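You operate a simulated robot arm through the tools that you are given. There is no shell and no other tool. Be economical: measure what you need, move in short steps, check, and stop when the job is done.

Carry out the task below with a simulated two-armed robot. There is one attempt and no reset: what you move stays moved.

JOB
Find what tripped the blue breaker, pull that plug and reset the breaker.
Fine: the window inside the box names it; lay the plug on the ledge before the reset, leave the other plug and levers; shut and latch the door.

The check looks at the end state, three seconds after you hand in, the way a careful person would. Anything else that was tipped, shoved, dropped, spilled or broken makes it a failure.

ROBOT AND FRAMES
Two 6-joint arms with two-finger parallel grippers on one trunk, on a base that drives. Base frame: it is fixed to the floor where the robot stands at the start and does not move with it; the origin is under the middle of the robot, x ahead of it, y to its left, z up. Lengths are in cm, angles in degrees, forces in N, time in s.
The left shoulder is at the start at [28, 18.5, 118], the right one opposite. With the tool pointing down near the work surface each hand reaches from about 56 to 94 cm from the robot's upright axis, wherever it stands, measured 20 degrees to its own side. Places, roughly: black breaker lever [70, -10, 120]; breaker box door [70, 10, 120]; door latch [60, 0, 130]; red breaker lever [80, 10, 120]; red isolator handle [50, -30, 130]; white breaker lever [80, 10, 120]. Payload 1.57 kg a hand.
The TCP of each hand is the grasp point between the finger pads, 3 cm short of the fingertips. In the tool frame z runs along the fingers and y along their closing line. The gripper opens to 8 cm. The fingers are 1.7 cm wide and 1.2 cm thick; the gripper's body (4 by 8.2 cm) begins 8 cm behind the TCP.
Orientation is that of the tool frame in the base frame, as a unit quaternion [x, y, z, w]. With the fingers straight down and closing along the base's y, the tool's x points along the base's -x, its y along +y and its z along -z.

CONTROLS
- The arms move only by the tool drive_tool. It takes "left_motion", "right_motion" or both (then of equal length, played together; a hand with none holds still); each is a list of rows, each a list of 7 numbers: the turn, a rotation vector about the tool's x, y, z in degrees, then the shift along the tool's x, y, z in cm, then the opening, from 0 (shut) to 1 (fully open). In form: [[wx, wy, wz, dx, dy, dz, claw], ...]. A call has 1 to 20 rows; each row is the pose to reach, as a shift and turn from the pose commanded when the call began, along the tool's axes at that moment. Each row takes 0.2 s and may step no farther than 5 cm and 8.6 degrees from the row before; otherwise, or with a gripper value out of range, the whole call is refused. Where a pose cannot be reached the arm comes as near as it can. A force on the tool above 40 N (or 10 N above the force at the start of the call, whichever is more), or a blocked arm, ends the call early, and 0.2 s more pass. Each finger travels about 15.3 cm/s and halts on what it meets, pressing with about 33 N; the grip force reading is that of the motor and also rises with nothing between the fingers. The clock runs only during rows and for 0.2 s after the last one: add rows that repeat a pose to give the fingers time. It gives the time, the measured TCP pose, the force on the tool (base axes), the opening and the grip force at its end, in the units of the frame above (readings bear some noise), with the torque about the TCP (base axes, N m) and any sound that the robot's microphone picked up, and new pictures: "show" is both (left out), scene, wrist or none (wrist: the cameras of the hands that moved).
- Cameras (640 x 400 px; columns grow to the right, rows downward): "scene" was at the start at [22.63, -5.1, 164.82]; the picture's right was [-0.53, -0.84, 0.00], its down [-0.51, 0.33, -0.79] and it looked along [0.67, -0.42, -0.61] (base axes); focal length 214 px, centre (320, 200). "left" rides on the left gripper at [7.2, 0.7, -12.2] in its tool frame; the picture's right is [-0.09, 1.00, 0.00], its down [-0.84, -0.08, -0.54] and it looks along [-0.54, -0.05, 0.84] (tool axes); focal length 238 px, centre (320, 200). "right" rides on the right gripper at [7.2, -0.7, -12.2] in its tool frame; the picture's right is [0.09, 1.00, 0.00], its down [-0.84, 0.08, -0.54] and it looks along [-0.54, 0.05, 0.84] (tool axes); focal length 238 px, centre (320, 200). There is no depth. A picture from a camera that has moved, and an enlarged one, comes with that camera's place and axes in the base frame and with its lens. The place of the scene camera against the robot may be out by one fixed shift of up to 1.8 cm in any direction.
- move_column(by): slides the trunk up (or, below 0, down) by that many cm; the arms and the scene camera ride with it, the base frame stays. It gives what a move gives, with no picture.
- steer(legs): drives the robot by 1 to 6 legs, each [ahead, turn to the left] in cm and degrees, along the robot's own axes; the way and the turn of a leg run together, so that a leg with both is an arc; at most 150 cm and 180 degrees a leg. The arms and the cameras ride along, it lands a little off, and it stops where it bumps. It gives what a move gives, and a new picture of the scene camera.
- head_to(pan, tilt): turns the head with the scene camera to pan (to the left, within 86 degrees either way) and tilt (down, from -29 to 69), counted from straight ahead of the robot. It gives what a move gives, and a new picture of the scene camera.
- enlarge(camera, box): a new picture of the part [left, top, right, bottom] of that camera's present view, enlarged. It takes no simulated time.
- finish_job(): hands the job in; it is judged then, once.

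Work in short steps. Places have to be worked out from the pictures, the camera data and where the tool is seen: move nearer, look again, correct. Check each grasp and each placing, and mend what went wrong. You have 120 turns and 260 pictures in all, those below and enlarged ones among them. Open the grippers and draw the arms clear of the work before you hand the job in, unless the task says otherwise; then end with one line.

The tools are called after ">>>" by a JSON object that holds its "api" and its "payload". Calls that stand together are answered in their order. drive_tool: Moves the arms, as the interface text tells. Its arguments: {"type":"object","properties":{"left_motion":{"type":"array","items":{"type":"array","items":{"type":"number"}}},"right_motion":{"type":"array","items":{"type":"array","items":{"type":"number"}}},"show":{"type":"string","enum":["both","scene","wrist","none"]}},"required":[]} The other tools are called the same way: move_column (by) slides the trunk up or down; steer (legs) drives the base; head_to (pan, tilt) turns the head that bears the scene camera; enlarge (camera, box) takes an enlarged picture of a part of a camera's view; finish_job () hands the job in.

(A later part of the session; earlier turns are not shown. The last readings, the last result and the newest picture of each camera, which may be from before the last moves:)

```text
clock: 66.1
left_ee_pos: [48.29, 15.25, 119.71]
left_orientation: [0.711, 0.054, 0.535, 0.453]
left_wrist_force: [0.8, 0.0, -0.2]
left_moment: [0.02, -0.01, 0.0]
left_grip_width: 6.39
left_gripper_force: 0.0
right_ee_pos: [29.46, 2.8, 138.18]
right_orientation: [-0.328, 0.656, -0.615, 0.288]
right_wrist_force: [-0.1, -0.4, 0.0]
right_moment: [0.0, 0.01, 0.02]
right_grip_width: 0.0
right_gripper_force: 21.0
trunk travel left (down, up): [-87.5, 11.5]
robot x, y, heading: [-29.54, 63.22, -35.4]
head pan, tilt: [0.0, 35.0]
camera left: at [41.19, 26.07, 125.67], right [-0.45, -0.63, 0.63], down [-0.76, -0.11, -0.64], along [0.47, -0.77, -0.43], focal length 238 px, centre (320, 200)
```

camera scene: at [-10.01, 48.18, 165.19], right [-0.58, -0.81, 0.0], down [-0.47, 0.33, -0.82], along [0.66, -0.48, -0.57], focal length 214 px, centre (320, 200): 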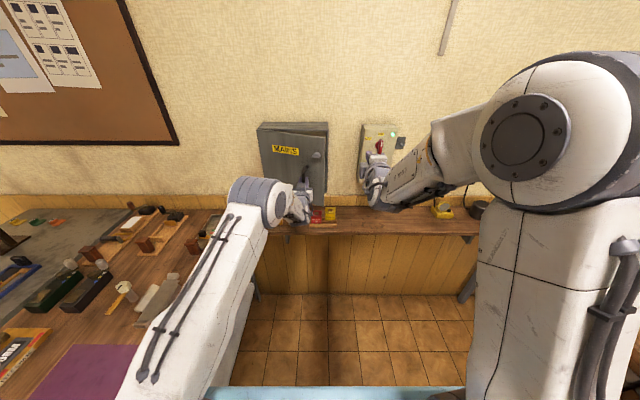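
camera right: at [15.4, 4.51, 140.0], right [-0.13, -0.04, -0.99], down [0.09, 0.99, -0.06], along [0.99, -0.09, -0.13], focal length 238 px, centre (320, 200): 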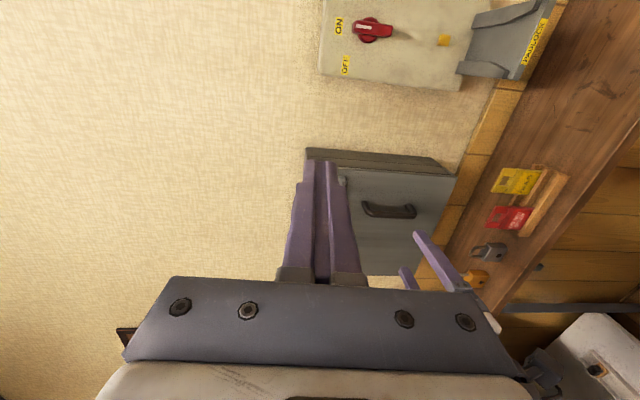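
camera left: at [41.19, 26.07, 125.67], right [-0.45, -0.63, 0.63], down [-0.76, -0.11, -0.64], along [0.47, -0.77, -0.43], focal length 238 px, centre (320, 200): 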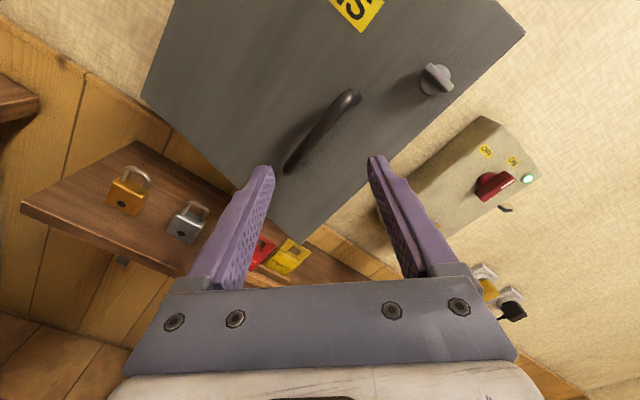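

Continue the roll to camera-up.

>>> {"api": "drive_tool", "payload": {"left_motion": [[0, 0, 7.5, 0, 0, 0, 0.8], [0, 0, 15, 0, 0, 0, 0.8], [0, 0, 22.5, 0, 0, 0, 0.8], [0, 0, 30, 0, 0, 0, 0.8], [0, 0, 37.5, 0, 0, 0, 0.8], [-0.5, 0.9, 44.6, 0, 0, 0, 0.8], [-0.5, 0.9, 44.6, 0, 0, 0, 0.8]], "show": "wrist"}}

>>> {"api": "drive_tool", "payload": {"left_motion": [[-6, 0, 0, 0, 0, 0, 0.8], [-12, 0, 0, 0, 0, 0, 0.8], [-18, 0, 0, 0, 0, 0, 0.8], [-18, 0, 0, 0, 0, 0, 0.8]], "show": "wrist"}}

```text
clock: 67.7
left_ee_pos: [48.38, 15.25, 119.75]
left_orientation: [0.672, -0.218, 0.673, 0.219]
left_wrist_force: [0.1, -0.4, -0.2]
left_moment: [-0.03, 0.02, 0.05]
left_grip_width: 6.39
left_gripper_force: 0.0
right_ee_pos: [29.49, 2.89, 138.33]
right_orientation: [-0.328, 0.656, -0.615, 0.289]
right_wrist_force: [-0.4, 0.5, 0.0]
right_moment: [-0.02, 0.01, -0.03]
right_grip_width: 0.0
right_gripper_force: 20.9
trunk travel left (down, up): [-87.5, 11.5]
robot x, y, heading: [-29.65, 63.16, -35.6]
head pan, tilt: [0.0, 35.0]
camera left: at [38.05, 21.92, 127.05], right [-0.59, -0.8, -0.09], down [-0.39, 0.38, -0.84], along [0.71, -0.46, -0.54], focal length 238 px, centre (320, 200)
```

left: 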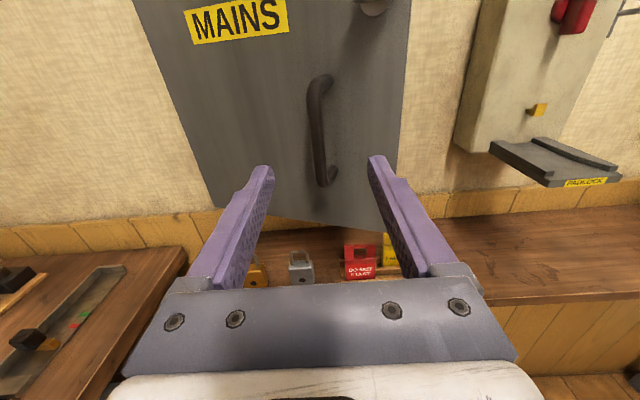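

```text
clock: 68.7
left_ee_pos: [48.36, 15.24, 119.89]
left_orientation: [0.672, -0.218, 0.672, 0.22]
left_wrist_force: [-0.5, -0.2, -0.5]
left_moment: [0.01, 0.01, 0.03]
left_grip_width: 6.4
left_gripper_force: 0.0
left hand out of reach, approached as far as the arm can: row 1, 2, 3, 4
right_ee_pos: [29.47, 2.77, 138.2]
right_orientation: [-0.327, 0.657, -0.615, 0.289]
right_wrist_force: [-0.5, -0.2, -0.9]
right_moment: [-0.02, -0.03, 0.02]
right_grip_width: 0.02
right_gripper_force: 21.4
trunk travel left (down, up): [-87.5, 11.5]
robot x, y, heading: [-29.82, 62.84, -35.7]
head pan, tilt: [0.0, 35.0]
camera left: at [38.05, 21.93, 127.06], right [-0.59, -0.8, -0.09], down [-0.39, 0.38, -0.84], along [0.71, -0.46, -0.54], focal length 238 px, centre (320, 200)
```

left: 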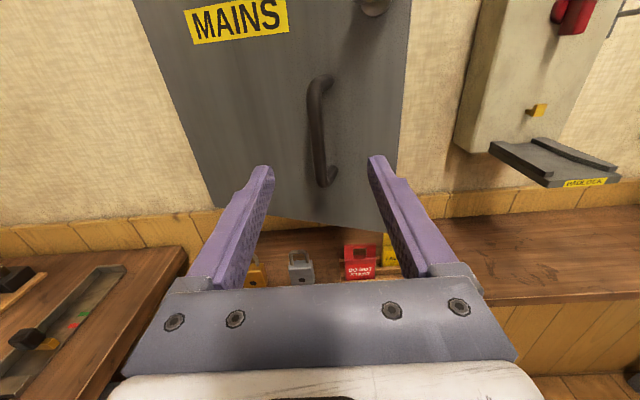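

Findings: each hand can't yaw inward past its arm azimuth. I'll retract the left hand out of the way, then push the door from its inner edge with the right fist pointing straight, retreating while sweeping left.

>>> {"api": "drive_tool", "payload": {"left_motion": [[4, 0, 0, 0, 0, -4, 0.8], [8, 0, 0, 0, -1, -8, 0.8], [12, 0, 0, 0, -3.5, -12, 0.8], [16, 0, 0, 0, -6.5, -15.5, 0.8], [20, 0, 0, 0, -10, -19, 0.8], [24, 0, 0, 0, -14, -22, 0.8], [28, 0, 0, 0, -18, -25, 0.8], [32, 0, 0, 0, -22, -27, 0.8]]}}

```text
clock: 70.5
left_ee_pos: [42.97, 45.31, 117.1]
left_orientation: [0.706, -0.024, 0.707, 0.028]
left_wrist_force: [-0.7, 0.1, -0.7]
left_moment: [0.0, 0.03, 0.0]
left_grip_width: 6.38
left_gripper_force: 0.0
left hand out of reach, approached as far as the arm can: row 6, 7, 8
right_ee_pos: [29.61, 2.77, 138.26]
right_orientation: [-0.328, 0.657, -0.615, 0.289]
right_wrist_force: [0.4, -0.5, 0.4]
right_moment: [-0.01, -0.01, 0.0]
right_grip_width: 0.0
right_gripper_force: 21.2
trunk travel left (down, up): [-87.5, 11.5]
robot x, y, heading: [-29.66, 63.29, -35.7]
head pan, tilt: [0.0, 35.0]
camera scene: at [-10.1, 48.16, 165.2], right [-0.58, -0.81, 0.0], down [-0.47, 0.34, -0.82], along [0.66, -0.48, -0.57], focal length 214 px, centre (320, 200)
camera left: at [30.86, 45.58, 124.32], right [-0.07, -0.99, -0.09], down [-0.54, 0.11, -0.84], along [0.84, -0.01, -0.54], focal length 238 px, centre (320, 200)
```

scene: 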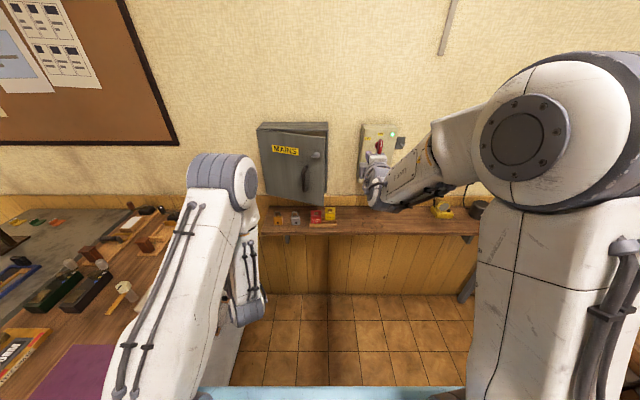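
left: 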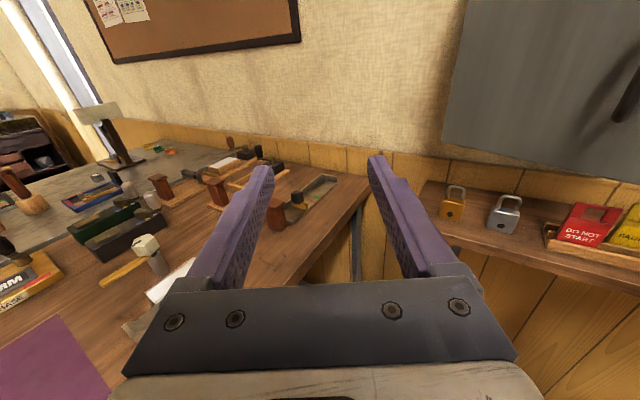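

Better: re-grip the knob with the right hand (it may yaw right freely) and pull the door all the way. Move to pre-grasp for the knob at door angle ~19°.

>>> {"api": "drive_tool", "payload": {"right_motion": [[1, 2, 0, -3.2, 1.3, 1.7, 0.2], [2, 4, 0, -6.4, 2.5, 3.3, 0.5], [3, 7, 0, -9.6, 3.8, 5, 0.5], [4, 9, 0, -12.8, 5, 6.7, 0.5], [4.4, 11, 0, -16, 6.3, 8.3, 0.5], [4.4, 13, 0, -19.3, 7.5, 10, 0.5], [4.4, 13, 0, -19.3, 7.5, 10, 0.5]], "show": "wrist"}}

```text
clock: 72.1
left_ee_pos: [43.13, 45.28, 117.07]
left_orientation: [0.707, -0.024, 0.707, 0.028]
left_wrist_force: [-0.6, 0.1, 0.4]
left_moment: [0.01, 0.01, -0.03]
left_grip_width: 6.39
left_gripper_force: 0.1
right_ee_pos: [48.73, 11.98, 129.39]
right_orientation: [0.245, -0.661, 0.673, -0.225]
right_wrist_force: [-0.3, -0.3, 0.1]
right_moment: [-0.02, -0.01, -0.01]
right_grip_width: 3.98
right_gripper_force: 0.0
trunk travel left (down, up): [-87.5, 11.5]
robot x, y, heading: [-29.62, 63.11, -35.6]
head pan, tilt: [0.0, 35.0]
camera right: at [35.63, 16.99, 130.25], right [-0.09, -0.08, -0.99], down [0.31, 0.94, -0.11], along [0.95, -0.32, -0.06], focal length 238 px, centre (320, 200)
```

right: 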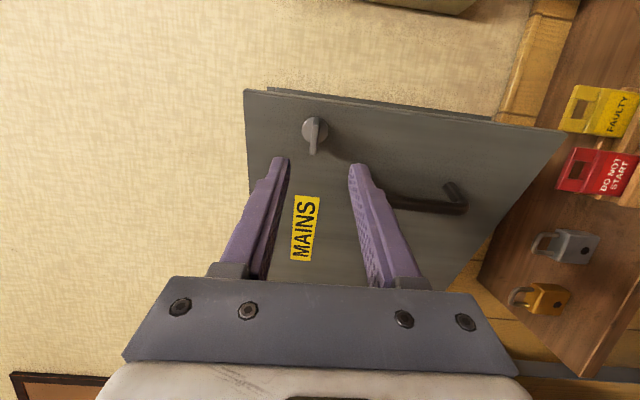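

Knob located at about f=43.6, l=35.3, z=130.3 (door ~22°). Advance and grip it.

>>> {"api": "drive_tool", "payload": {"right_motion": [[0, 0, 0, -0.5, -0.8, 2.5, 0.5], [0, 0, 0, -0.5, -0.8, 5, 0.5], [0, 0, 0, -0.5, -0.8, 7.4, 0.5], [0, 0, 0, -0.5, -0.8, 7.4, 0.2], [0, 0, 0, -0.5, -0.8, 7.4, 0], [0, 0, 0, -0.5, -0.8, 7.4, 0]], "show": "wrist"}}

```text
clock: 73.5
left_ee_pos: [43.18, 45.25, 117.07]
left_orientation: [0.707, -0.026, 0.707, 0.028]
left_wrist_force: [-0.2, 0.4, 0.2]
left_moment: [0.03, 0.0, 0.01]
left_grip_width: 6.41
left_gripper_force: 0.1
right_ee_pos: [53.79, 6.6, 129.91]
right_orientation: [0.247, -0.662, 0.671, -0.224]
right_wrist_force: [-2.1, 0.0, -10.6]
right_moment: [0.39, 0.23, 0.23]
right_grip_width: 0.69
right_gripper_force: 26.0
trunk travel left (down, up): [-87.5, 11.5]
robot x, y, heading: [-29.22, 63.05, -35.8]
head pan, tilt: [0.0, 35.0]
camera right: at [40.65, 11.53, 130.87], right [-0.1, -0.08, -0.99], down [0.31, 0.94, -0.11], along [0.95, -0.32, -0.07], focal length 238 px, centre (320, 200)
```

right: 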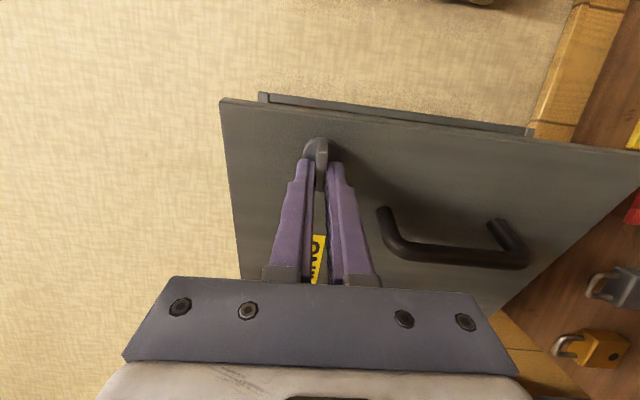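

Gripped. Pull the door along its arc to about 62°, with partial yaw.

>>> {"api": "drive_tool", "payload": {"right_motion": [[0, 2, 0, -0.5, 0, -1.6, 0], [0, 5, 0, -1.1, 0, -3.2, 0], [0, 7, 0, -1.9, 0, -4.8, 0], [0, 10, 0, -2.8, 0, -6.4, 0], [0, 12, 0, -3.8, 0, -7.9, 0], [0, 15, 0, -4.9, 0, -9.3, 0], [0, 17, 0, -6.1, 0, -10.7, 0], [0, 20, 0, -7.3, 0, -11.9, 0], [0, 22, 0, -8.7, 0, -13.1, 0], [0, 24, 0, -10.2, 0, -14.2, 0]]}}

```text
clock: 75.1
left_ee_pos: [43.34, 46.41, 116.71]
left_orientation: [0.711, -0.02, 0.702, 0.016]
left_wrist_force: [0.1, -0.1, -0.1]
left_moment: [-0.03, 0.03, -0.01]
left_grip_width: 6.42
left_gripper_force: 0.0
right_ee_pos: [51.55, 16.51, 129.95]
right_orientation: [0.141, -0.694, 0.695, -0.125]
right_wrist_force: [3.3, 4.0, -9.0]
right_moment: [0.36, 0.0, 0.88]
right_grip_width: 0.68
right_gripper_force: 26.0
trunk travel left (down, up): [-87.5, 11.5]
robot x, y, heading: [-29.7, 63.34, -35.7]
head pan, tilt: [0.0, 35.0]
stopped in row 7 (right hand): the force on the tool passed its limit at 46 N (the readings are from after the stop); the commanded pose is now the measured one
camera scene: at [-9.98, 48.22, 165.23], right [-0.58, -0.81, 0.0], down [-0.47, 0.33, -0.82], along [0.67, -0.48, -0.57], focal length 214 px, centre (320, 200)
camera right: at [40.6, 25.19, 130.86], right [-0.11, -0.04, -0.99], down [0.58, 0.81, -0.09], along [0.81, -0.58, -0.06], focal length 238 px, centre (320, 200)
```

scene: 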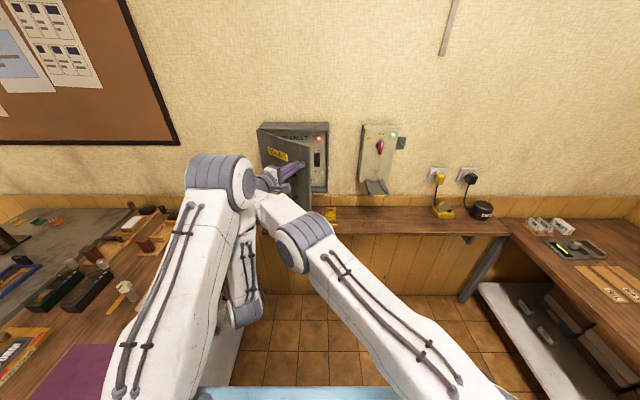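
right: 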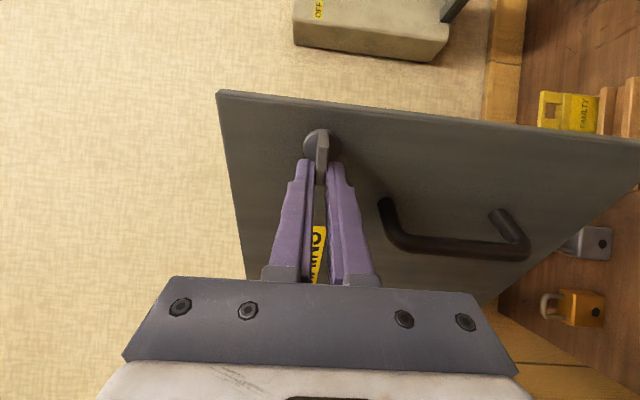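

The right hand bumped the left elbow. Move the left arm further left and up, out of the way (right hand holds).

>>> {"api": "drive_tool", "payload": {"left_motion": [[3, 0, 0, 1, -3, 0, 0.8], [6, 0, 0, 2.5, -6.5, 0, 0.8], [9, 0, 0, 4, -10, 0, 0.8], [12, 0, 0, 5.5, -14, 0, 0.8], [15, 0, 0, 7, -18, 0, 0.8], [18, 0, 0, 8.5, -22, 0, 0.8], [21, 0, 0, 10, -26, 0, 0.8], [24, 0, 0, 12, -30, 0, 0.8]], "show": "scene"}}

```text
clock: 76.9
left_ee_pos: [49.92, 72.05, 128.27]
left_orientation: [0.7, 0.126, 0.691, -0.132]
left_wrist_force: [0.3, 0.0, 0.2]
left_moment: [-0.04, 0.03, -0.06]
left_grip_width: 6.41
left_gripper_force: 0.2
left hand out of reach, approached as far as the arm can: row 1, 2, 3, 4, 5, 6, 7, 8
right_ee_pos: [51.6, 16.4, 129.95]
right_orientation: [0.139, -0.694, 0.695, -0.124]
right_wrist_force: [5.7, 1.5, -21.5]
right_moment: [0.48, -0.05, 0.51]
right_grip_width: 0.69
right_gripper_force: 26.6
trunk travel left (down, up): [-87.5, 11.5]
robot x, y, heading: [-29.35, 63.02, -35.7]
head pan, tilt: [0.0, 35.0]
camera scene: at [-9.9, 48.15, 165.16], right [-0.58, -0.81, 0.0], down [-0.47, 0.33, -0.82], along [0.66, -0.48, -0.57], focal length 214 px, centre (320, 200)
```

scene: 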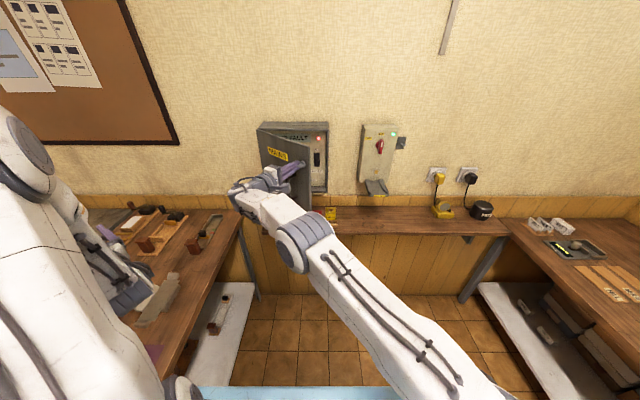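

Left arm clear. Continue opening to ~90°.

>>> {"api": "drive_tool", "payload": {"right_motion": [[0, 1, 0, -0.9, 0, -1.9, 0], [0, 3, 0, -1.9, 0, -3.7, 0], [0, 4, 0, -2.9, 0, -5.3, 0], [0, 5, 0, -4, 0, -6.7, 0], [0, 7, 0, -5.2, 0, -8.1, 0], [0, 8, 0, -6.4, 0, -9.3, 0], [0, 9, 0, -7.8, 0, -10.6, 0], [0, 10, 0, -9.2, 0, -11.7, 0], [0, 11, 0, -10.7, 0, -12.7, 0], [0, 12, 0, -12.2, 0, -13.5, 0], [0, 13, 0, -13.8, 0, -14.3, 0], [0, 14, 0, -15.5, 0, -15, 0]]}}

```text
clock: 79.5
left_ee_pos: [49.67, 71.97, 128.35]
left_orientation: [0.699, 0.126, 0.691, -0.132]
left_wrist_force: [-0.5, 1.0, 0.9]
left_moment: [-0.01, 0.01, -0.01]
left_grip_width: 6.41
left_gripper_force: 0.0
right_ee_pos: [44.8, 28.83, 129.38]
right_orientation: [0.054, -0.703, 0.708, -0.044]
right_wrist_force: [-0.2, 0.5, 0.7]
right_moment: [-0.02, -0.02, -0.06]
right_grip_width: 0.02
right_gripper_force: 21.2
right hand out of reach, approached as far as the arm can: row 2, 3, 4, 5, 6, 7, 8, 9, 10, 11, 12
trunk travel left (down, up): [-87.5, 11.5]
robot x, y, heading: [-29.31, 63.1, -35.6]
head pan, tilt: [0.0, 35.0]
camera scene: at [-10.06, 48.17, 165.19], right [-0.58, -0.81, 0.0], down [-0.47, 0.33, -0.82], along [0.67, -0.48, -0.57], focal length 214 px, centre (320, 200)
camera right: at [36.14, 39.87, 130.04], right [-0.11, -0.02, -0.99], down [0.75, 0.65, -0.1], along [0.65, -0.76, -0.05], focal length 238 px, centre (320, 200)
```

scene: 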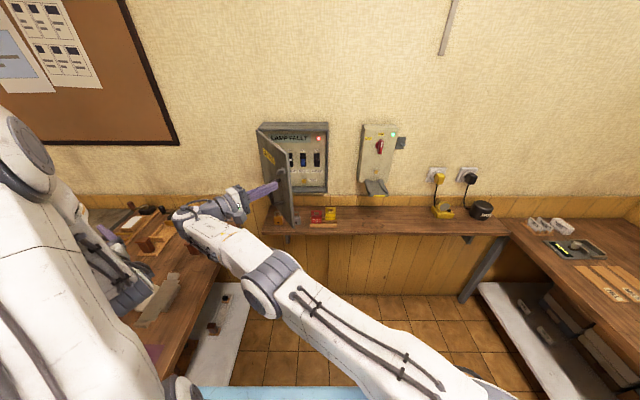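
right: 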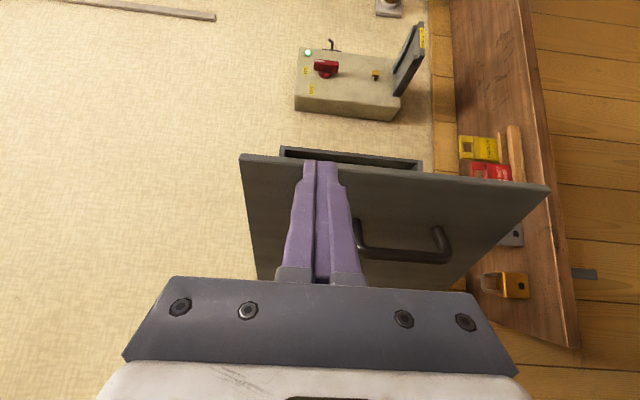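

Slipped off, but the door is now wide open. Zoom into the box interior.

>>> {"api": "enlarge", "payload": {"camera": "scene", "box": [240, 110, 360, 210]}}

>>> {"api": "enlarge", "payload": {"camera": "scene", "box": [400, 150, 520, 230]}}

```text
4.00 times, centred on (300, 160) of scene
camera zoom: at [-10.06, 48.17, 165.19], right [-0.58, -0.81, 0.0], down [-0.47, 0.33, -0.82], along [0.67, -0.48, -0.57], focal length 858 px, centre (400, 360)
```

zoom: 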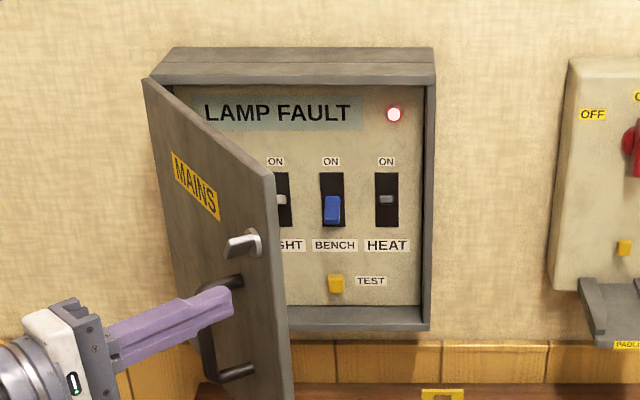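

```text
5.00 times, centred on (460, 190) of scene
camera zoom: at [-10.06, 48.17, 165.19], right [-0.58, -0.81, 0.0], down [-0.47, 0.33, -0.82], along [0.67, -0.48, -0.57], focal length 1072 px, centre (-380, 250)
```

zoom: 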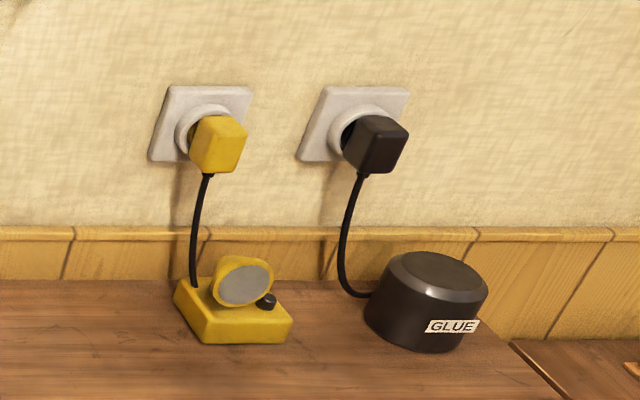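

The window reads LAMP FAULT; the blue BENCH lever is down, and the yellow plug feeds the lamp. I'll retract the right hand and then drive across to face the sockets.

>>> {"api": "drive_tool", "payload": {"right_motion": [[0, 0, 0, 2.8, 0, -2.8, 0], [0, -5, 0, 5.8, 0, -5.6, 0], [0, -10, 0, 9, 0, -6, 0], [0, -15, 0, 13, 0, -5, 0], [0, -20, 0, 17, 0, -3, 0], [0, -25, 0, 21, 0, -1, 0], [0, -30, 0, 25, 0, 1, 0], [0, -35, 0, 29, 0, 3, 0], [0, -40, 0, 33, 0, 5, 0]], "show": "none"}}

>>> {"api": "steer", "payload": {"legs": [[0, -60], [47, 0], [0, 60]]}}

```text
clock: 81.5
left_ee_pos: [49.74, 72.14, 128.41]
left_orientation: [0.699, 0.126, 0.691, -0.131]
left_wrist_force: [0.1, 0.3, 0.2]
left_moment: [0.02, -0.02, 0.01]
left_grip_width: 6.39
left_gripper_force: 0.1
right_ee_pos: [22.46, 23.18, 131.85]
right_orientation: [0.29, -0.647, 0.648, -0.278]
right_wrist_force: [0.0, -0.5, 1.0]
right_moment: [0.01, -0.01, 0.01]
right_grip_width: 0.0
right_gripper_force: 21.3
right hand out of reach, approached as far as the arm can: row 8, 9
trunk travel left (down, up): [-87.5, 11.5]
robot x, y, heading: [-29.76, 63.34, -35.6]
head pan, tilt: [0.0, 35.0]
```

```text
clock: 89.6
left_ee_pos: [44.8, 25.0, 128.31]
left_orientation: [0.699, 0.125, 0.692, -0.13]
left_wrist_force: [0.9, 0.1, -0.7]
left_moment: [-0.04, -0.01, 0.01]
left_grip_width: 6.41
left_gripper_force: 0.1
right_ee_pos: [17.44, -23.75, 131.82]
right_orientation: [0.289, -0.648, 0.649, -0.275]
right_wrist_force: [-0.3, 0.6, -0.2]
right_moment: [0.0, 0.02, -0.04]
right_grip_width: 0.0
right_gripper_force: 21.6
trunk travel left (down, up): [-87.5, 11.5]
robot x, y, heading: [-34.12, 15.84, -35.9]
head pan, tilt: [0.0, 35.0]
camera scene: at [-15.05, 1.36, 165.19], right [-0.58, -0.81, 0.0], down [-0.47, 0.34, -0.82], along [0.66, -0.48, -0.57], focal length 214 px, centre (320, 200)
```

scene: 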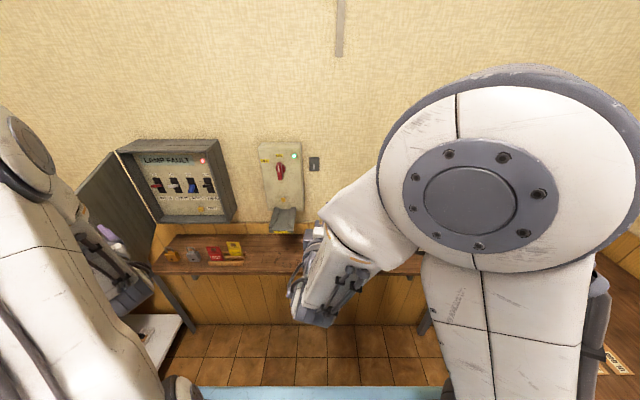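

The robot is well placed. Retract the left hand from the door area and bring the right hand to a pre-grasp in front of the yellow plug (camera-up, gripper open).

>>> {"api": "drive_tool", "payload": {"left_motion": [[0, 0, 0, 0, 0, -3, 0.8], [0, 0, 0, 0, 0, -6, 0.8], [0, 0, 0, 0, 0, -9, 0.8], [0, 0, 0, 0, 0, -9, 0.8], [0, 0, 0, 0, 0, -9, 0.8], [0, 0, 0, 0, 0, -9, 0.8], [0, 0, 0, 0, 0, -9, 0.8], [0, 0, 0, 0, 0, -9, 0.8], [0, 0, 0, 0, 0, -9, 0.8], [0, 0, 0, 0, 0, -9, 0.8], [0, 0, 0, 0, 0, -9, 0.8], [0, 0, 0, 0, 0, -9, 0.8]], "right_motion": [[0, 0, -8.2, 1.6, 1.8, 0, 0.2], [0, 0, -16.4, 3.1, 3.6, 0, 0.4], [0, 0, -24.5, 4.6, 5.4, 0, 0.6], [0, 0, -32.7, 6.2, 7.2, 0, 0.8], [0, 0, -40.9, 7.7, 9, 0, 1], [0, 0, -49, 9.3, 10.8, 1, 1], [0, 0, -57.3, 10.8, 12.6, 2, 1], [0, 0, -65.5, 12.4, 14.4, 4, 1], [0, 0, -73.6, 13.9, 16.2, 6, 1], [0, 0, -81.8, 15.5, 18, 8, 1], [0, 0, -90, 17, 19.8, 10, 1], [0, 0, -90, 17, 19.8, 10, 1]]}}

```text
clock: 92.2
left_ee_pos: [44.88, 21.22, 128.86]
left_orientation: [0.699, 0.125, 0.692, -0.13]
left_wrist_force: [-0.3, 0.2, -0.3]
left_moment: [-0.01, -0.05, 0.01]
left_grip_width: 6.4
left_gripper_force: 0.2
left hand out of reach, approached as far as the arm can: row 1, 2, 3, 4, 5, 6, 7, 8, 9, 10, 11, 12
right_ee_pos: [13.77, -41.34, 112.14]
right_orientation: [0.662, -0.255, 0.653, 0.266]
right_wrist_force: [0.3, -0.1, 0.2]
right_moment: [0.0, -0.01, -0.05]
right_grip_width: 8.0
right_gripper_force: 0.0
right hand out of reach, approached as far as the arm can: row 1, 2, 3, 4, 5, 6, 7, 8, 9, 11, 12
trunk travel left (down, up): [-87.5, 11.5]
robot x, y, heading: [-34.65, 16.09, -35.8]
head pan, tilt: [0.0, 35.0]
camera scene: at [-15.03, 1.35, 165.19], right [-0.58, -0.81, 0.0], down [-0.47, 0.34, -0.82], along [0.66, -0.48, -0.57], focal length 214 px, centre (320, 200)
camera right: at [5.6, -32.39, 119.38], right [-0.68, -0.72, 0.11], down [-0.46, 0.31, -0.83], along [0.57, -0.62, -0.54], focal length 238 px, centre (320, 200)
camera left: at [33.74, 16.2, 136.26], right [0.35, -0.93, -0.1], down [-0.54, -0.11, -0.83], along [0.76, 0.35, -0.55], focal length 238 px, centre (320, 200)
```

scene: 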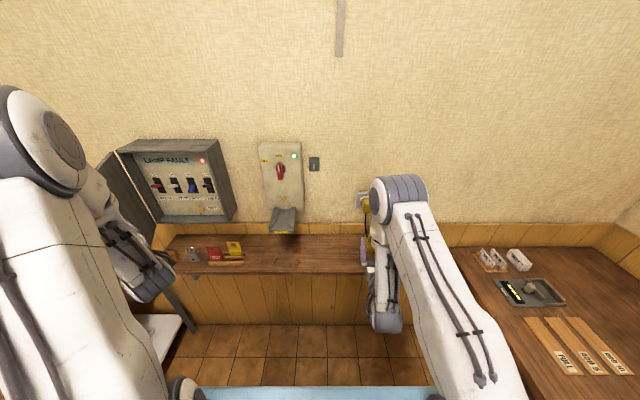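
right: 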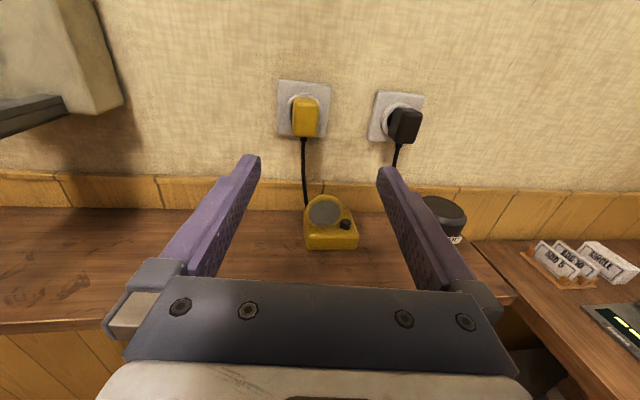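
left: 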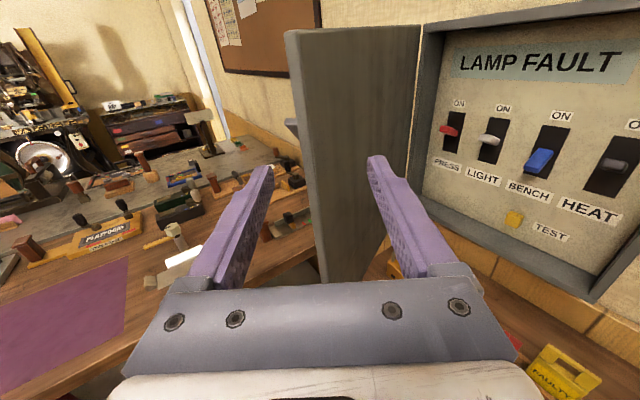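

Excellent view of the plugs. Zoom on the yellow plug, and on the breaker levers from the left camera.

>>> {"api": "enlarge", "payload": {"camera": "right", "box": [240, 60, 400, 160]}}

>>> {"api": "enlarge", "payload": {"camera": "left", "box": [420, 80, 640, 260]}}

```text
4.00 times, centred on (320, 110) of right
camera zoom: at [5.6, -32.39, 119.38], right [-0.68, -0.72, 0.11], down [-0.46, 0.31, -0.83], along [0.57, -0.62, -0.54], focal length 953 px, centre (320, 560)
```

zoom: 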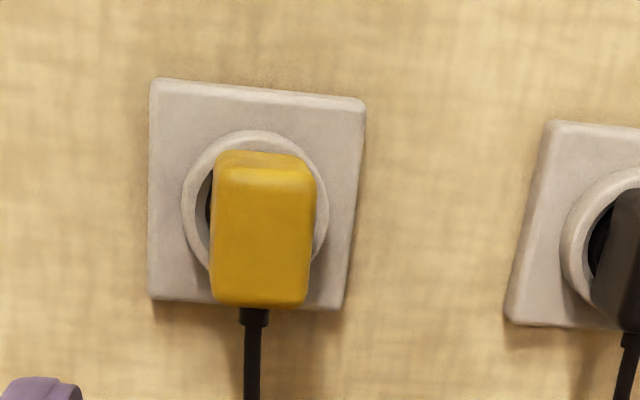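

```text
2.22 times, centred on (530, 170) of left
camera zoom: at [33.74, 16.2, 136.26], right [0.35, -0.93, -0.1], down [-0.54, -0.11, -0.83], along [0.76, 0.35, -0.55], focal length 530 px, centre (-147, 267)
```

zoom: 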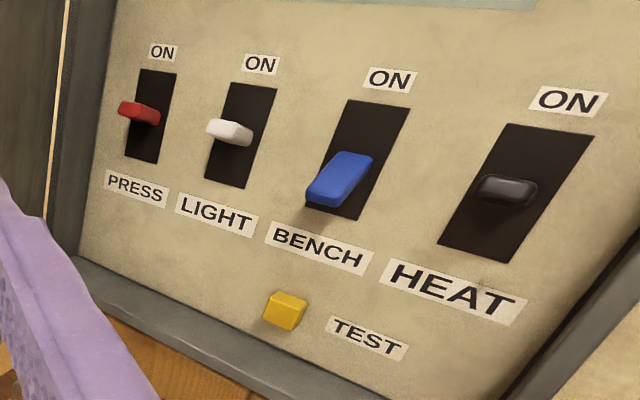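

Plug is ~3.2 cm wide, front at about f≈54, l≈-25.8, z≈112. Approach to 5 cm short, correcting the 7° yaw.

>>> {"api": "drive_tool", "payload": {"right_motion": [[1.5, 0, 0, 0, -0.3, 3, 1], [3, 0, 0, 0, -0.6, 6, 0.9], [4.5, 0, 0, 0, -0.9, 9, 0.8], [6, 0, 0, -0.2, -1.1, 12, 0.75], [7, 0, 0, -0.2, -1.2, 13.4, 0.75], [7, 0, 0, -0.2, -1.2, 13.4, 0.75]], "show": "wrist"}}

```text
clock: 93.6
left_ee_pos: [44.81, 21.26, 128.89]
left_orientation: [0.699, 0.125, 0.691, -0.131]
left_wrist_force: [0.9, -0.8, -0.3]
left_moment: [0.0, -0.01, 0.01]
left_grip_width: 6.4
left_gripper_force: 0.1
right_ee_pos: [26.15, -42.69, 111.95]
right_orientation: [0.67, -0.234, 0.661, 0.244]
right_wrist_force: [0.3, -0.1, 1.1]
right_moment: [-0.01, 0.01, -0.03]
right_grip_width: 6.01
right_gripper_force: 0.0
right hand out of reach, approached as far as the arm can: row 1, 2, 3, 4, 5, 6
trunk travel left (down, up): [-87.5, 11.5]
robot x, y, heading: [-34.95, 16.55, -35.9]
head pan, tilt: [0.0, 35.0]
camera right: at [17.34, -34.59, 119.14], right [-0.63, -0.77, 0.11], down [-0.48, 0.28, -0.83], along [0.61, -0.58, -0.55], focal length 238 px, centre (320, 200)
```

right: 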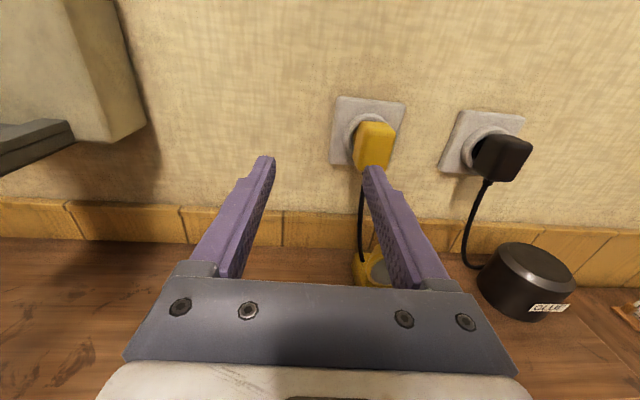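

The wrist yaw limit pushes the hand left; the robot must stand ~12 cm further right. Retract and raise the right hand, then shift the base right.

>>> {"api": "drive_tool", "payload": {"right_motion": [[0, 0, 0, 2, 0, -3, 0.75], [0, 0, 0, 4, 0, -6, 0.75], [0, 0, 0, 7, 0, -9, 0.75], [0, 0, 0, 10, 0, -12, 0.75]], "show": "none"}}

>>> {"api": "steer", "payload": {"legs": [[0, -60], [15, 0], [0, 60], [-8, 0]]}}

```text
clock: 94.6
left_ee_pos: [44.84, 21.2, 128.98]
left_orientation: [0.7, 0.123, 0.692, -0.129]
left_wrist_force: [-0.4, -0.4, -0.9]
left_moment: [0.0, 0.0, 0.0]
left_grip_width: 6.37
left_gripper_force: 0.1
right_ee_pos: [17.91, -35.39, 121.72]
right_orientation: [0.671, -0.234, 0.66, 0.245]
right_wrist_force: [-0.4, 0.0, -0.7]
right_moment: [-0.02, 0.01, -0.01]
right_grip_width: 6.0
right_gripper_force: 0.1
right hand out of reach, approached as far as the arm can: row 4
trunk travel left (down, up): [-87.5, 11.5]
robot x, y, heading: [-34.51, 16.33, -36.0]
head pan, tilt: [0.0, 35.0]
```

```text
clock: 101.9
left_ee_pos: [36.66, 12.06, 128.74]
left_orientation: [0.699, 0.128, 0.691, -0.134]
left_wrist_force: [0.6, 0.3, 0.3]
left_moment: [0.02, -0.02, 0.03]
left_grip_width: 6.42
left_gripper_force: 0.0
right_ee_pos: [10.67, -45.02, 121.7]
right_orientation: [0.672, -0.23, 0.662, 0.24]
right_wrist_force: [0.3, 0.1, 0.0]
right_moment: [-0.04, -0.03, 0.04]
right_grip_width: 5.99
right_gripper_force: 0.0
trunk travel left (down, up): [-87.5, 11.5]
robot x, y, heading: [-42.74, 6.13, -34.7]
head pan, tilt: [0.0, 35.0]
camera scene: at [-22.89, -8.55, 165.19], right [-0.57, -0.82, 0.0], down [-0.47, 0.33, -0.82], along [0.67, -0.47, -0.57], focal length 214 px, centre (320, 200)
```

scene: 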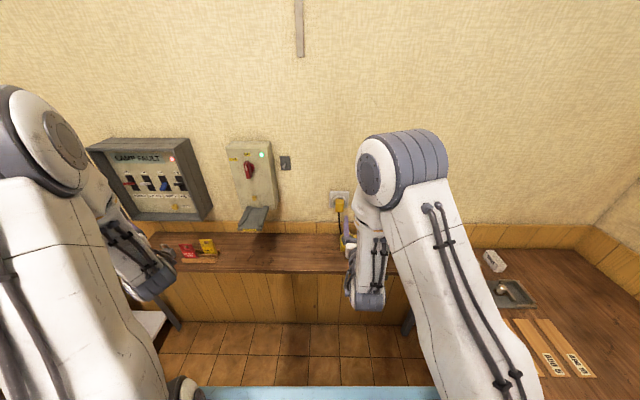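

Now aligned with more room. Move right hand to the plug pre-grasp.

>>> {"api": "drive_tool", "payload": {"right_motion": [[0.7, 0, 0, -2.4, -1.2, 3, 0.75], [1.4, 0, 0, -4.9, -2.5, 6, 0.75], [2.1, 0, 0, -7.3, -3.7, 9, 0.75], [2.8, 0, 0, -9.7, -4.95, 11.5, 0.75], [2.8, 0, 0, -9.7, -4.95, 11.5, 0.75]], "show": "wrist"}}

```text
clock: 103.1
left_ee_pos: [36.62, 11.96, 128.92]
left_orientation: [0.699, 0.129, 0.691, -0.134]
left_wrist_force: [1.0, -1.1, -0.2]
left_moment: [0.02, -0.02, 0.01]
left_grip_width: 6.41
left_gripper_force: 0.0
right_ee_pos: [22.56, -48.35, 111.79]
right_orientation: [0.677, -0.215, 0.667, 0.225]
right_wrist_force: [0.9, -0.7, -0.1]
right_moment: [0.03, 0.0, 0.0]
right_grip_width: 5.98
right_gripper_force: 0.1
trunk travel left (down, up): [-87.5, 11.5]
robot x, y, heading: [-42.66, 6.26, -35.2]
head pan, tilt: [0.0, 35.0]
camera right: at [13.32, -40.57, 119.03], right [-0.58, -0.8, 0.11], down [-0.5, 0.25, -0.83], along [0.64, -0.54, -0.55], focal length 238 px, centre (320, 200)
```

right: 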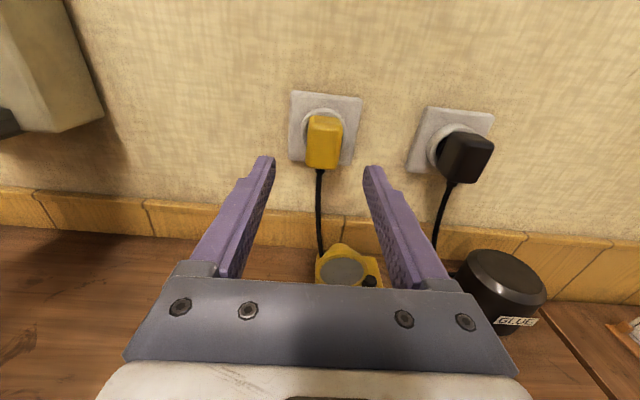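

Centred. Advance 6.5 cm so the pads straddle the plug; watch for contact.

>>> {"api": "drive_tool", "payload": {"right_motion": [[0, 0, 0, 0.1, 0.15, 2.5, 0.75], [0, 0, 0, 0.1, 0.15, 5, 0.75], [0, 0, 0, 0.1, 0.15, 6.5, 0.75], [0, 0, 0, 0.1, 0.15, 6.5, 0.75]], "show": "wrist"}}

```text
clock: 104.1
left_ee_pos: [36.67, 11.94, 129.04]
left_orientation: [0.699, 0.128, 0.691, -0.134]
left_wrist_force: [0.0, 0.4, -0.5]
left_moment: [-0.02, 0.01, 0.01]
left_grip_width: 6.43
left_gripper_force: 0.0
right_ee_pos: [27.68, -52.4, 111.89]
right_orientation: [0.677, -0.214, 0.667, 0.224]
right_wrist_force: [0.4, 0.3, 0.1]
right_moment: [0.01, 0.04, 0.03]
right_grip_width: 6.0
right_gripper_force: 0.1
trunk travel left (down, up): [-87.5, 11.5]
robot x, y, heading: [-42.73, 6.05, -35.0]
head pan, tilt: [0.0, 35.0]
camera right: at [18.48, -44.61, 119.14], right [-0.59, -0.8, 0.11], down [-0.5, 0.25, -0.83], along [0.64, -0.54, -0.55], focal length 238 px, centre (320, 200)
```

right: 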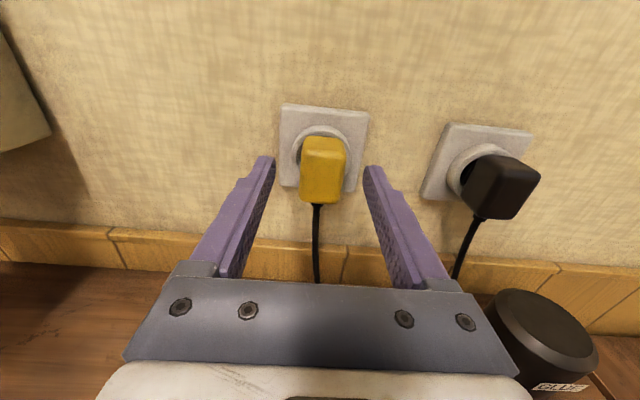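

The plug face is still ~2 cm ahead of the TCP. Advance 2.5 cm more and close.

>>> {"api": "drive_tool", "payload": {"right_motion": [[0, 0, 0, 0.2, 0.1, 1.3, 0.75], [0, 0, 0, 0.3, 0.1, 2.5, 0.75], [0, 0, 0, 0.3, 0.1, 2.5, 0.4], [0, 0, 0, 0.3, 0.1, 2.5, 0.1], [0, 0, 0, 0.3, 0.1, 2.5, 0.1], [0, 0, 0, 0.3, 0.1, 2.5, 0.1]], "show": "wrist"}}

```text
clock: 105.5
left_ee_pos: [36.67, 11.92, 129.01]
left_orientation: [0.699, 0.13, 0.69, -0.136]
left_wrist_force: [-0.6, 0.5, -0.3]
left_moment: [0.02, 0.0, 0.01]
left_grip_width: 6.43
left_gripper_force: 0.0
right_ee_pos: [29.69, -53.96, 112.11]
right_orientation: [0.677, -0.215, 0.667, 0.226]
right_wrist_force: [-0.7, -3.2, 1.5]
right_moment: [-0.13, -0.03, -0.23]
right_grip_width: 3.48
right_gripper_force: 32.9
trunk travel left (down, up): [-87.5, 11.5]
robot x, y, heading: [-42.54, 6.34, -34.8]
head pan, tilt: [0.0, 35.0]
heard: snap
camera right: at [20.48, -46.19, 119.45], right [-0.59, -0.8, 0.11], down [-0.5, 0.25, -0.83], along [0.64, -0.54, -0.55], focal length 238 px, centre (320, 200)
```

right: 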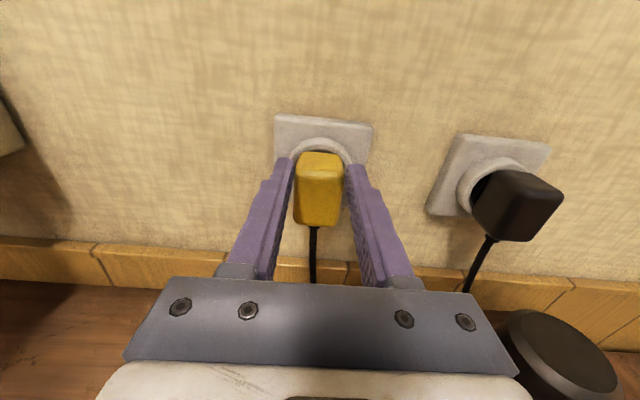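

Gripped at 3.5 cm. Pull straight back slowly.

>>> {"api": "drive_tool", "payload": {"right_motion": [[0, 0, 0, 0, 0, -0.8, 0.1], [0, 0, 0, 0, 0, -1.6, 0.1], [0, 0, 0, 0, 0, -2.6, 0.1], [0, 0, 0, 0, 0, -4, 0.1], [0, 0, 0, 0, 0, -5.5, 0.1]], "show": "wrist"}}

```text
clock: 106.7
left_ee_pos: [36.68, 12.03, 128.9]
left_orientation: [0.699, 0.129, 0.691, -0.134]
left_wrist_force: [0.5, -0.7, 0.3]
left_moment: [0.0, 0.0, -0.01]
left_grip_width: 6.43
left_gripper_force: 0.0
right_ee_pos: [25.12, -50.7, 112.34]
right_orientation: [0.677, -0.214, 0.668, 0.223]
right_wrist_force: [0.5, -0.1, -0.2]
right_moment: [0.02, 0.05, 0.0]
right_grip_width: 3.52
right_gripper_force: 33.2
trunk travel left (down, up): [-87.5, 11.5]
robot x, y, heading: [-42.5, 6.23, -34.8]
head pan, tilt: [0.0, 35.0]
camera right: at [16.01, -42.88, 119.51], right [-0.58, -0.8, 0.11], down [-0.5, 0.25, -0.83], along [0.64, -0.54, -0.55], focal length 238 px, centre (320, 200)
```

right: 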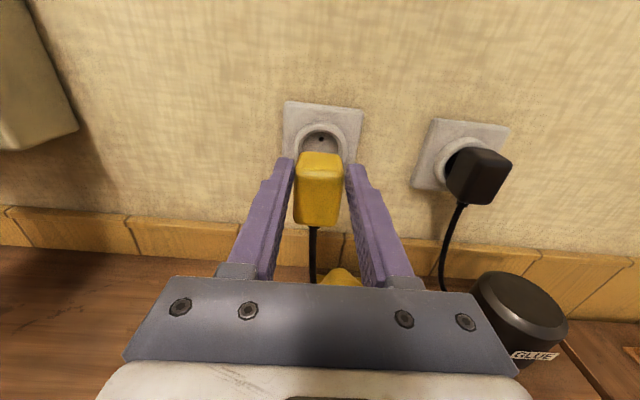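

Plug is out. Move it 6.7 cm left (clear of the lamp), then lower toward the ledge.

>>> {"api": "drive_tool", "payload": {"right_motion": [[0, 0, 0, 0, -2.3, 0.3, 0.1], [0, 0, 0, 0, -4.5, 0.6, 0.1], [0, 0, 0, 0, -6.7, 1, 0.1], [0, 0, 0, -3, -6.7, 1, 0.1], [0, 0, 0, -6, -6.7, 1, 0.1], [0, 0, 0, -9, -6.7, 1, 0.1], [0, 0, 0, -11, -6.7, 1, 0.1], [0, 0, 0, -13, -6.7, 1, 0.1], [0, 0, 0, -13, -6.7, 1, 0.1]]}}

```text
clock: 108.7
left_ee_pos: [36.75, 11.98, 128.87]
left_orientation: [0.698, 0.129, 0.691, -0.134]
left_wrist_force: [0.6, 1.0, 0.6]
left_moment: [-0.01, 0.0, -0.02]
left_grip_width: 6.39
left_gripper_force: 0.2
right_ee_pos: [29.55, -45.98, 99.09]
right_orientation: [0.677, -0.214, 0.667, 0.224]
right_wrist_force: [0.7, 0.9, 0.4]
right_moment: [0.04, 0.02, 0.01]
right_grip_width: 3.51
right_gripper_force: 32.9
trunk travel left (down, up): [-87.5, 11.5]
robot x, y, heading: [-42.67, 5.82, -35.1]
head pan, tilt: [0.0, 35.0]
camera scene: at [-22.93, -8.55, 165.19], right [-0.57, -0.82, 0.0], down [-0.47, 0.33, -0.82], along [0.67, -0.47, -0.57], focal length 214 px, centre (320, 200)
camera right: at [20.48, -38.21, 106.35], right [-0.59, -0.8, 0.11], down [-0.5, 0.25, -0.83], along [0.64, -0.54, -0.55], focal length 238 px, centre (320, 200)
```

scene: 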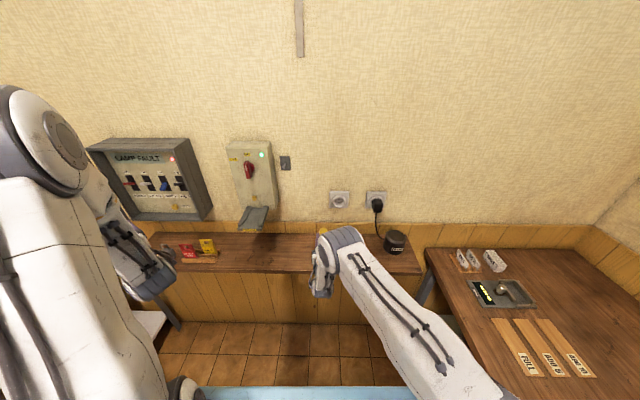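
right: 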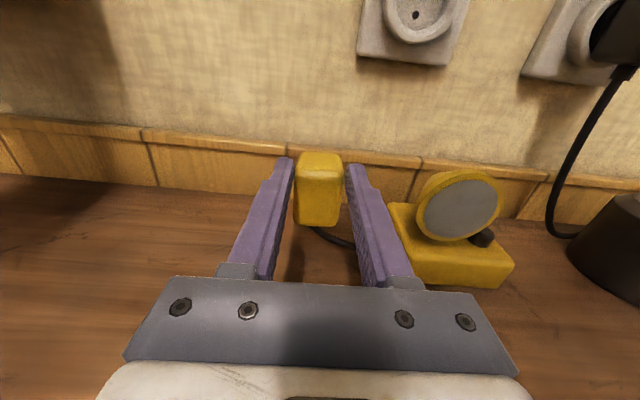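

Shift 2.5 cm more left for clearance from the lamp, then lower in small steps until contact.

>>> {"api": "drive_tool", "payload": {"right_motion": [[0, 0, 0, 0, -1.3, 0, 0.1], [0, 0, 0, 0, -2.5, 0, 0.1], [0, 0, 0, -1, -2.5, 0, 0.1], [0, 0, 0, -2, -2.5, 0, 0.1], [0, 0, 0, -3, -2.5, 0, 0.1], [0, 0, 0, -4, -2.5, 0, 0.1], [0, 0, 0, -5, -2.5, 0, 0.1], [0, 0, 0, -5, -2.5, 0, 0.1]], "show": "wrist"}}

```text
clock: 110.5
left_ee_pos: [36.61, 11.95, 128.97]
left_orientation: [0.698, 0.129, 0.691, -0.134]
left_wrist_force: [-0.1, 0.0, 0.5]
left_moment: [0.03, 0.02, 0.02]
left_grip_width: 6.42
left_gripper_force: 0.1
right_ee_pos: [31.33, -44.1, 94.58]
right_orientation: [0.672, -0.214, 0.672, 0.225]
right_wrist_force: [1.0, -2.5, 23.7]
right_moment: [-0.31, -0.52, -0.04]
right_grip_width: 3.53
right_gripper_force: 32.9
trunk travel left (down, up): [-87.5, 11.5]
robot x, y, heading: [-42.95, 5.75, -34.9]
head pan, tilt: [0.0, 35.0]
camera right: at [21.92, -36.31, 101.75], right [-0.59, -0.8, 0.11], down [-0.49, 0.25, -0.84], along [0.65, -0.54, -0.53], focal length 238 px, centre (320, 200)
```

right: 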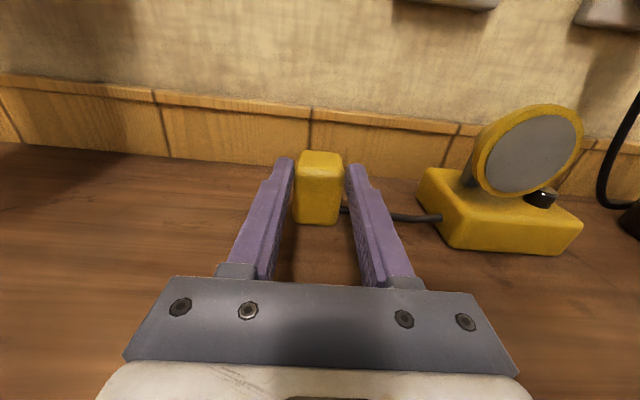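

Contact with the ledge (24 N up). Ease up 0.4 cm and open.

>>> {"api": "drive_tool", "payload": {"right_motion": [[0, 0, 0, 0.4, 0, 0, 0.1], [0, 0, 0, 0.4, 0, 0, 0.45], [0, 0, 0, 0.4, 0, 0, 0.7], [0, 0, 0, 0.4, 0, 0, 0.75], [0, 0, 0, 0.4, 0, 0, 0.75]], "show": "wrist"}}

```text
clock: 111.7
left_ee_pos: [36.69, 11.9, 128.93]
left_orientation: [0.699, 0.129, 0.691, -0.134]
left_wrist_force: [0.4, 0.5, -0.1]
left_moment: [0.01, 0.01, -0.01]
left_grip_width: 6.39
left_gripper_force: 0.0
right_ee_pos: [31.11, -44.03, 94.43]
right_orientation: [0.677, -0.215, 0.667, 0.224]
right_wrist_force: [1.0, 0.2, -0.1]
right_moment: [-0.01, -0.01, -0.01]
right_grip_width: 6.01
right_gripper_force: 0.1
trunk travel left (down, up): [-87.5, 11.5]
robot x, y, heading: [-42.74, 6.0, -34.8]
head pan, tilt: [0.0, 35.0]
camera right: at [21.88, -36.26, 101.71], right [-0.59, -0.8, 0.11], down [-0.5, 0.25, -0.83], along [0.64, -0.54, -0.55], focal length 238 px, centre (320, 200)
```

right: 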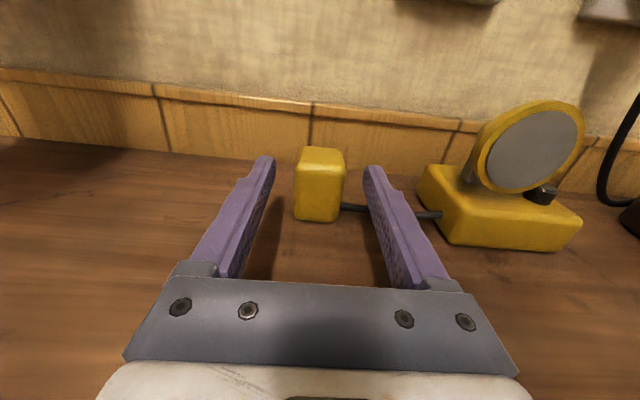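

Plug stands stably on the ledge. Withdraw the hand straight back and up.

>>> {"api": "drive_tool", "payload": {"right_motion": [[0, 0, 0, 0.3, 0, -3, 0.75], [0, 0, 0, 0.6, 0, -7, 0.75], [0, 0, 0, 2, 0, -11, 0.75], [0, 0, 0, 6, 0, -13, 0.75], [0, 0, 0, 10, 0, -14, 0.75], [0, 0, 0, 15, 0, -14, 0.75], [0, 0, 0, 20, 0, -14, 0.75]]}}

```text
clock: 113.3
left_ee_pos: [36.68, 11.91, 128.94]
left_orientation: [0.698, 0.13, 0.691, -0.135]
left_wrist_force: [-0.6, 1.1, -1.3]
left_moment: [0.01, 0.02, -0.01]
left_grip_width: 6.4
left_gripper_force: 0.1
right_ee_pos: [20.19, -35.56, 114.62]
right_orientation: [0.678, -0.213, 0.667, 0.223]
right_wrist_force: [-0.1, -0.2, 0.2]
right_moment: [0.04, 0.02, 0.0]
right_grip_width: 6.0
right_gripper_force: 0.1
trunk travel left (down, up): [-87.5, 11.5]
robot x, y, heading: [-42.27, 5.99, -35.0]
head pan, tilt: [0.0, 35.0]
camera scene: at [-22.94, -8.54, 165.19], right [-0.57, -0.82, 0.0], down [-0.47, 0.33, -0.82], along [0.67, -0.47, -0.57], focal length 214 px, centre (320, 200)
camera right: at [10.97, -27.84, 121.94], right [-0.59, -0.8, 0.11], down [-0.5, 0.25, -0.83], along [0.64, -0.54, -0.55], focal length 238 px, centre (320, 200)
```

scene: 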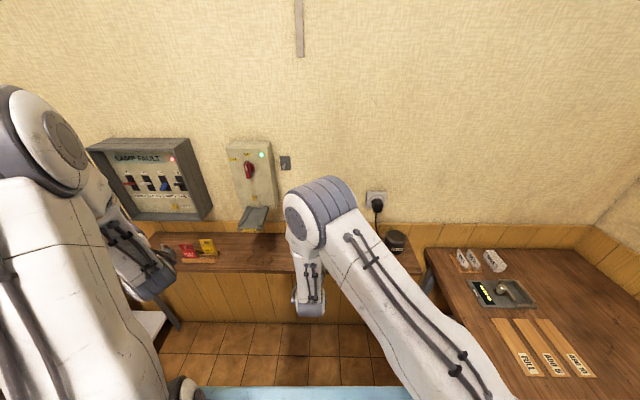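
right: 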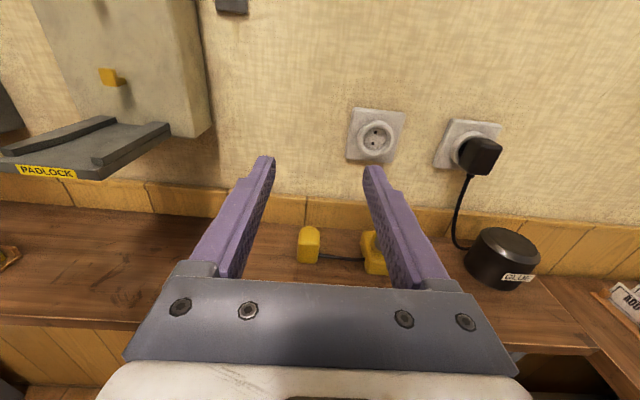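

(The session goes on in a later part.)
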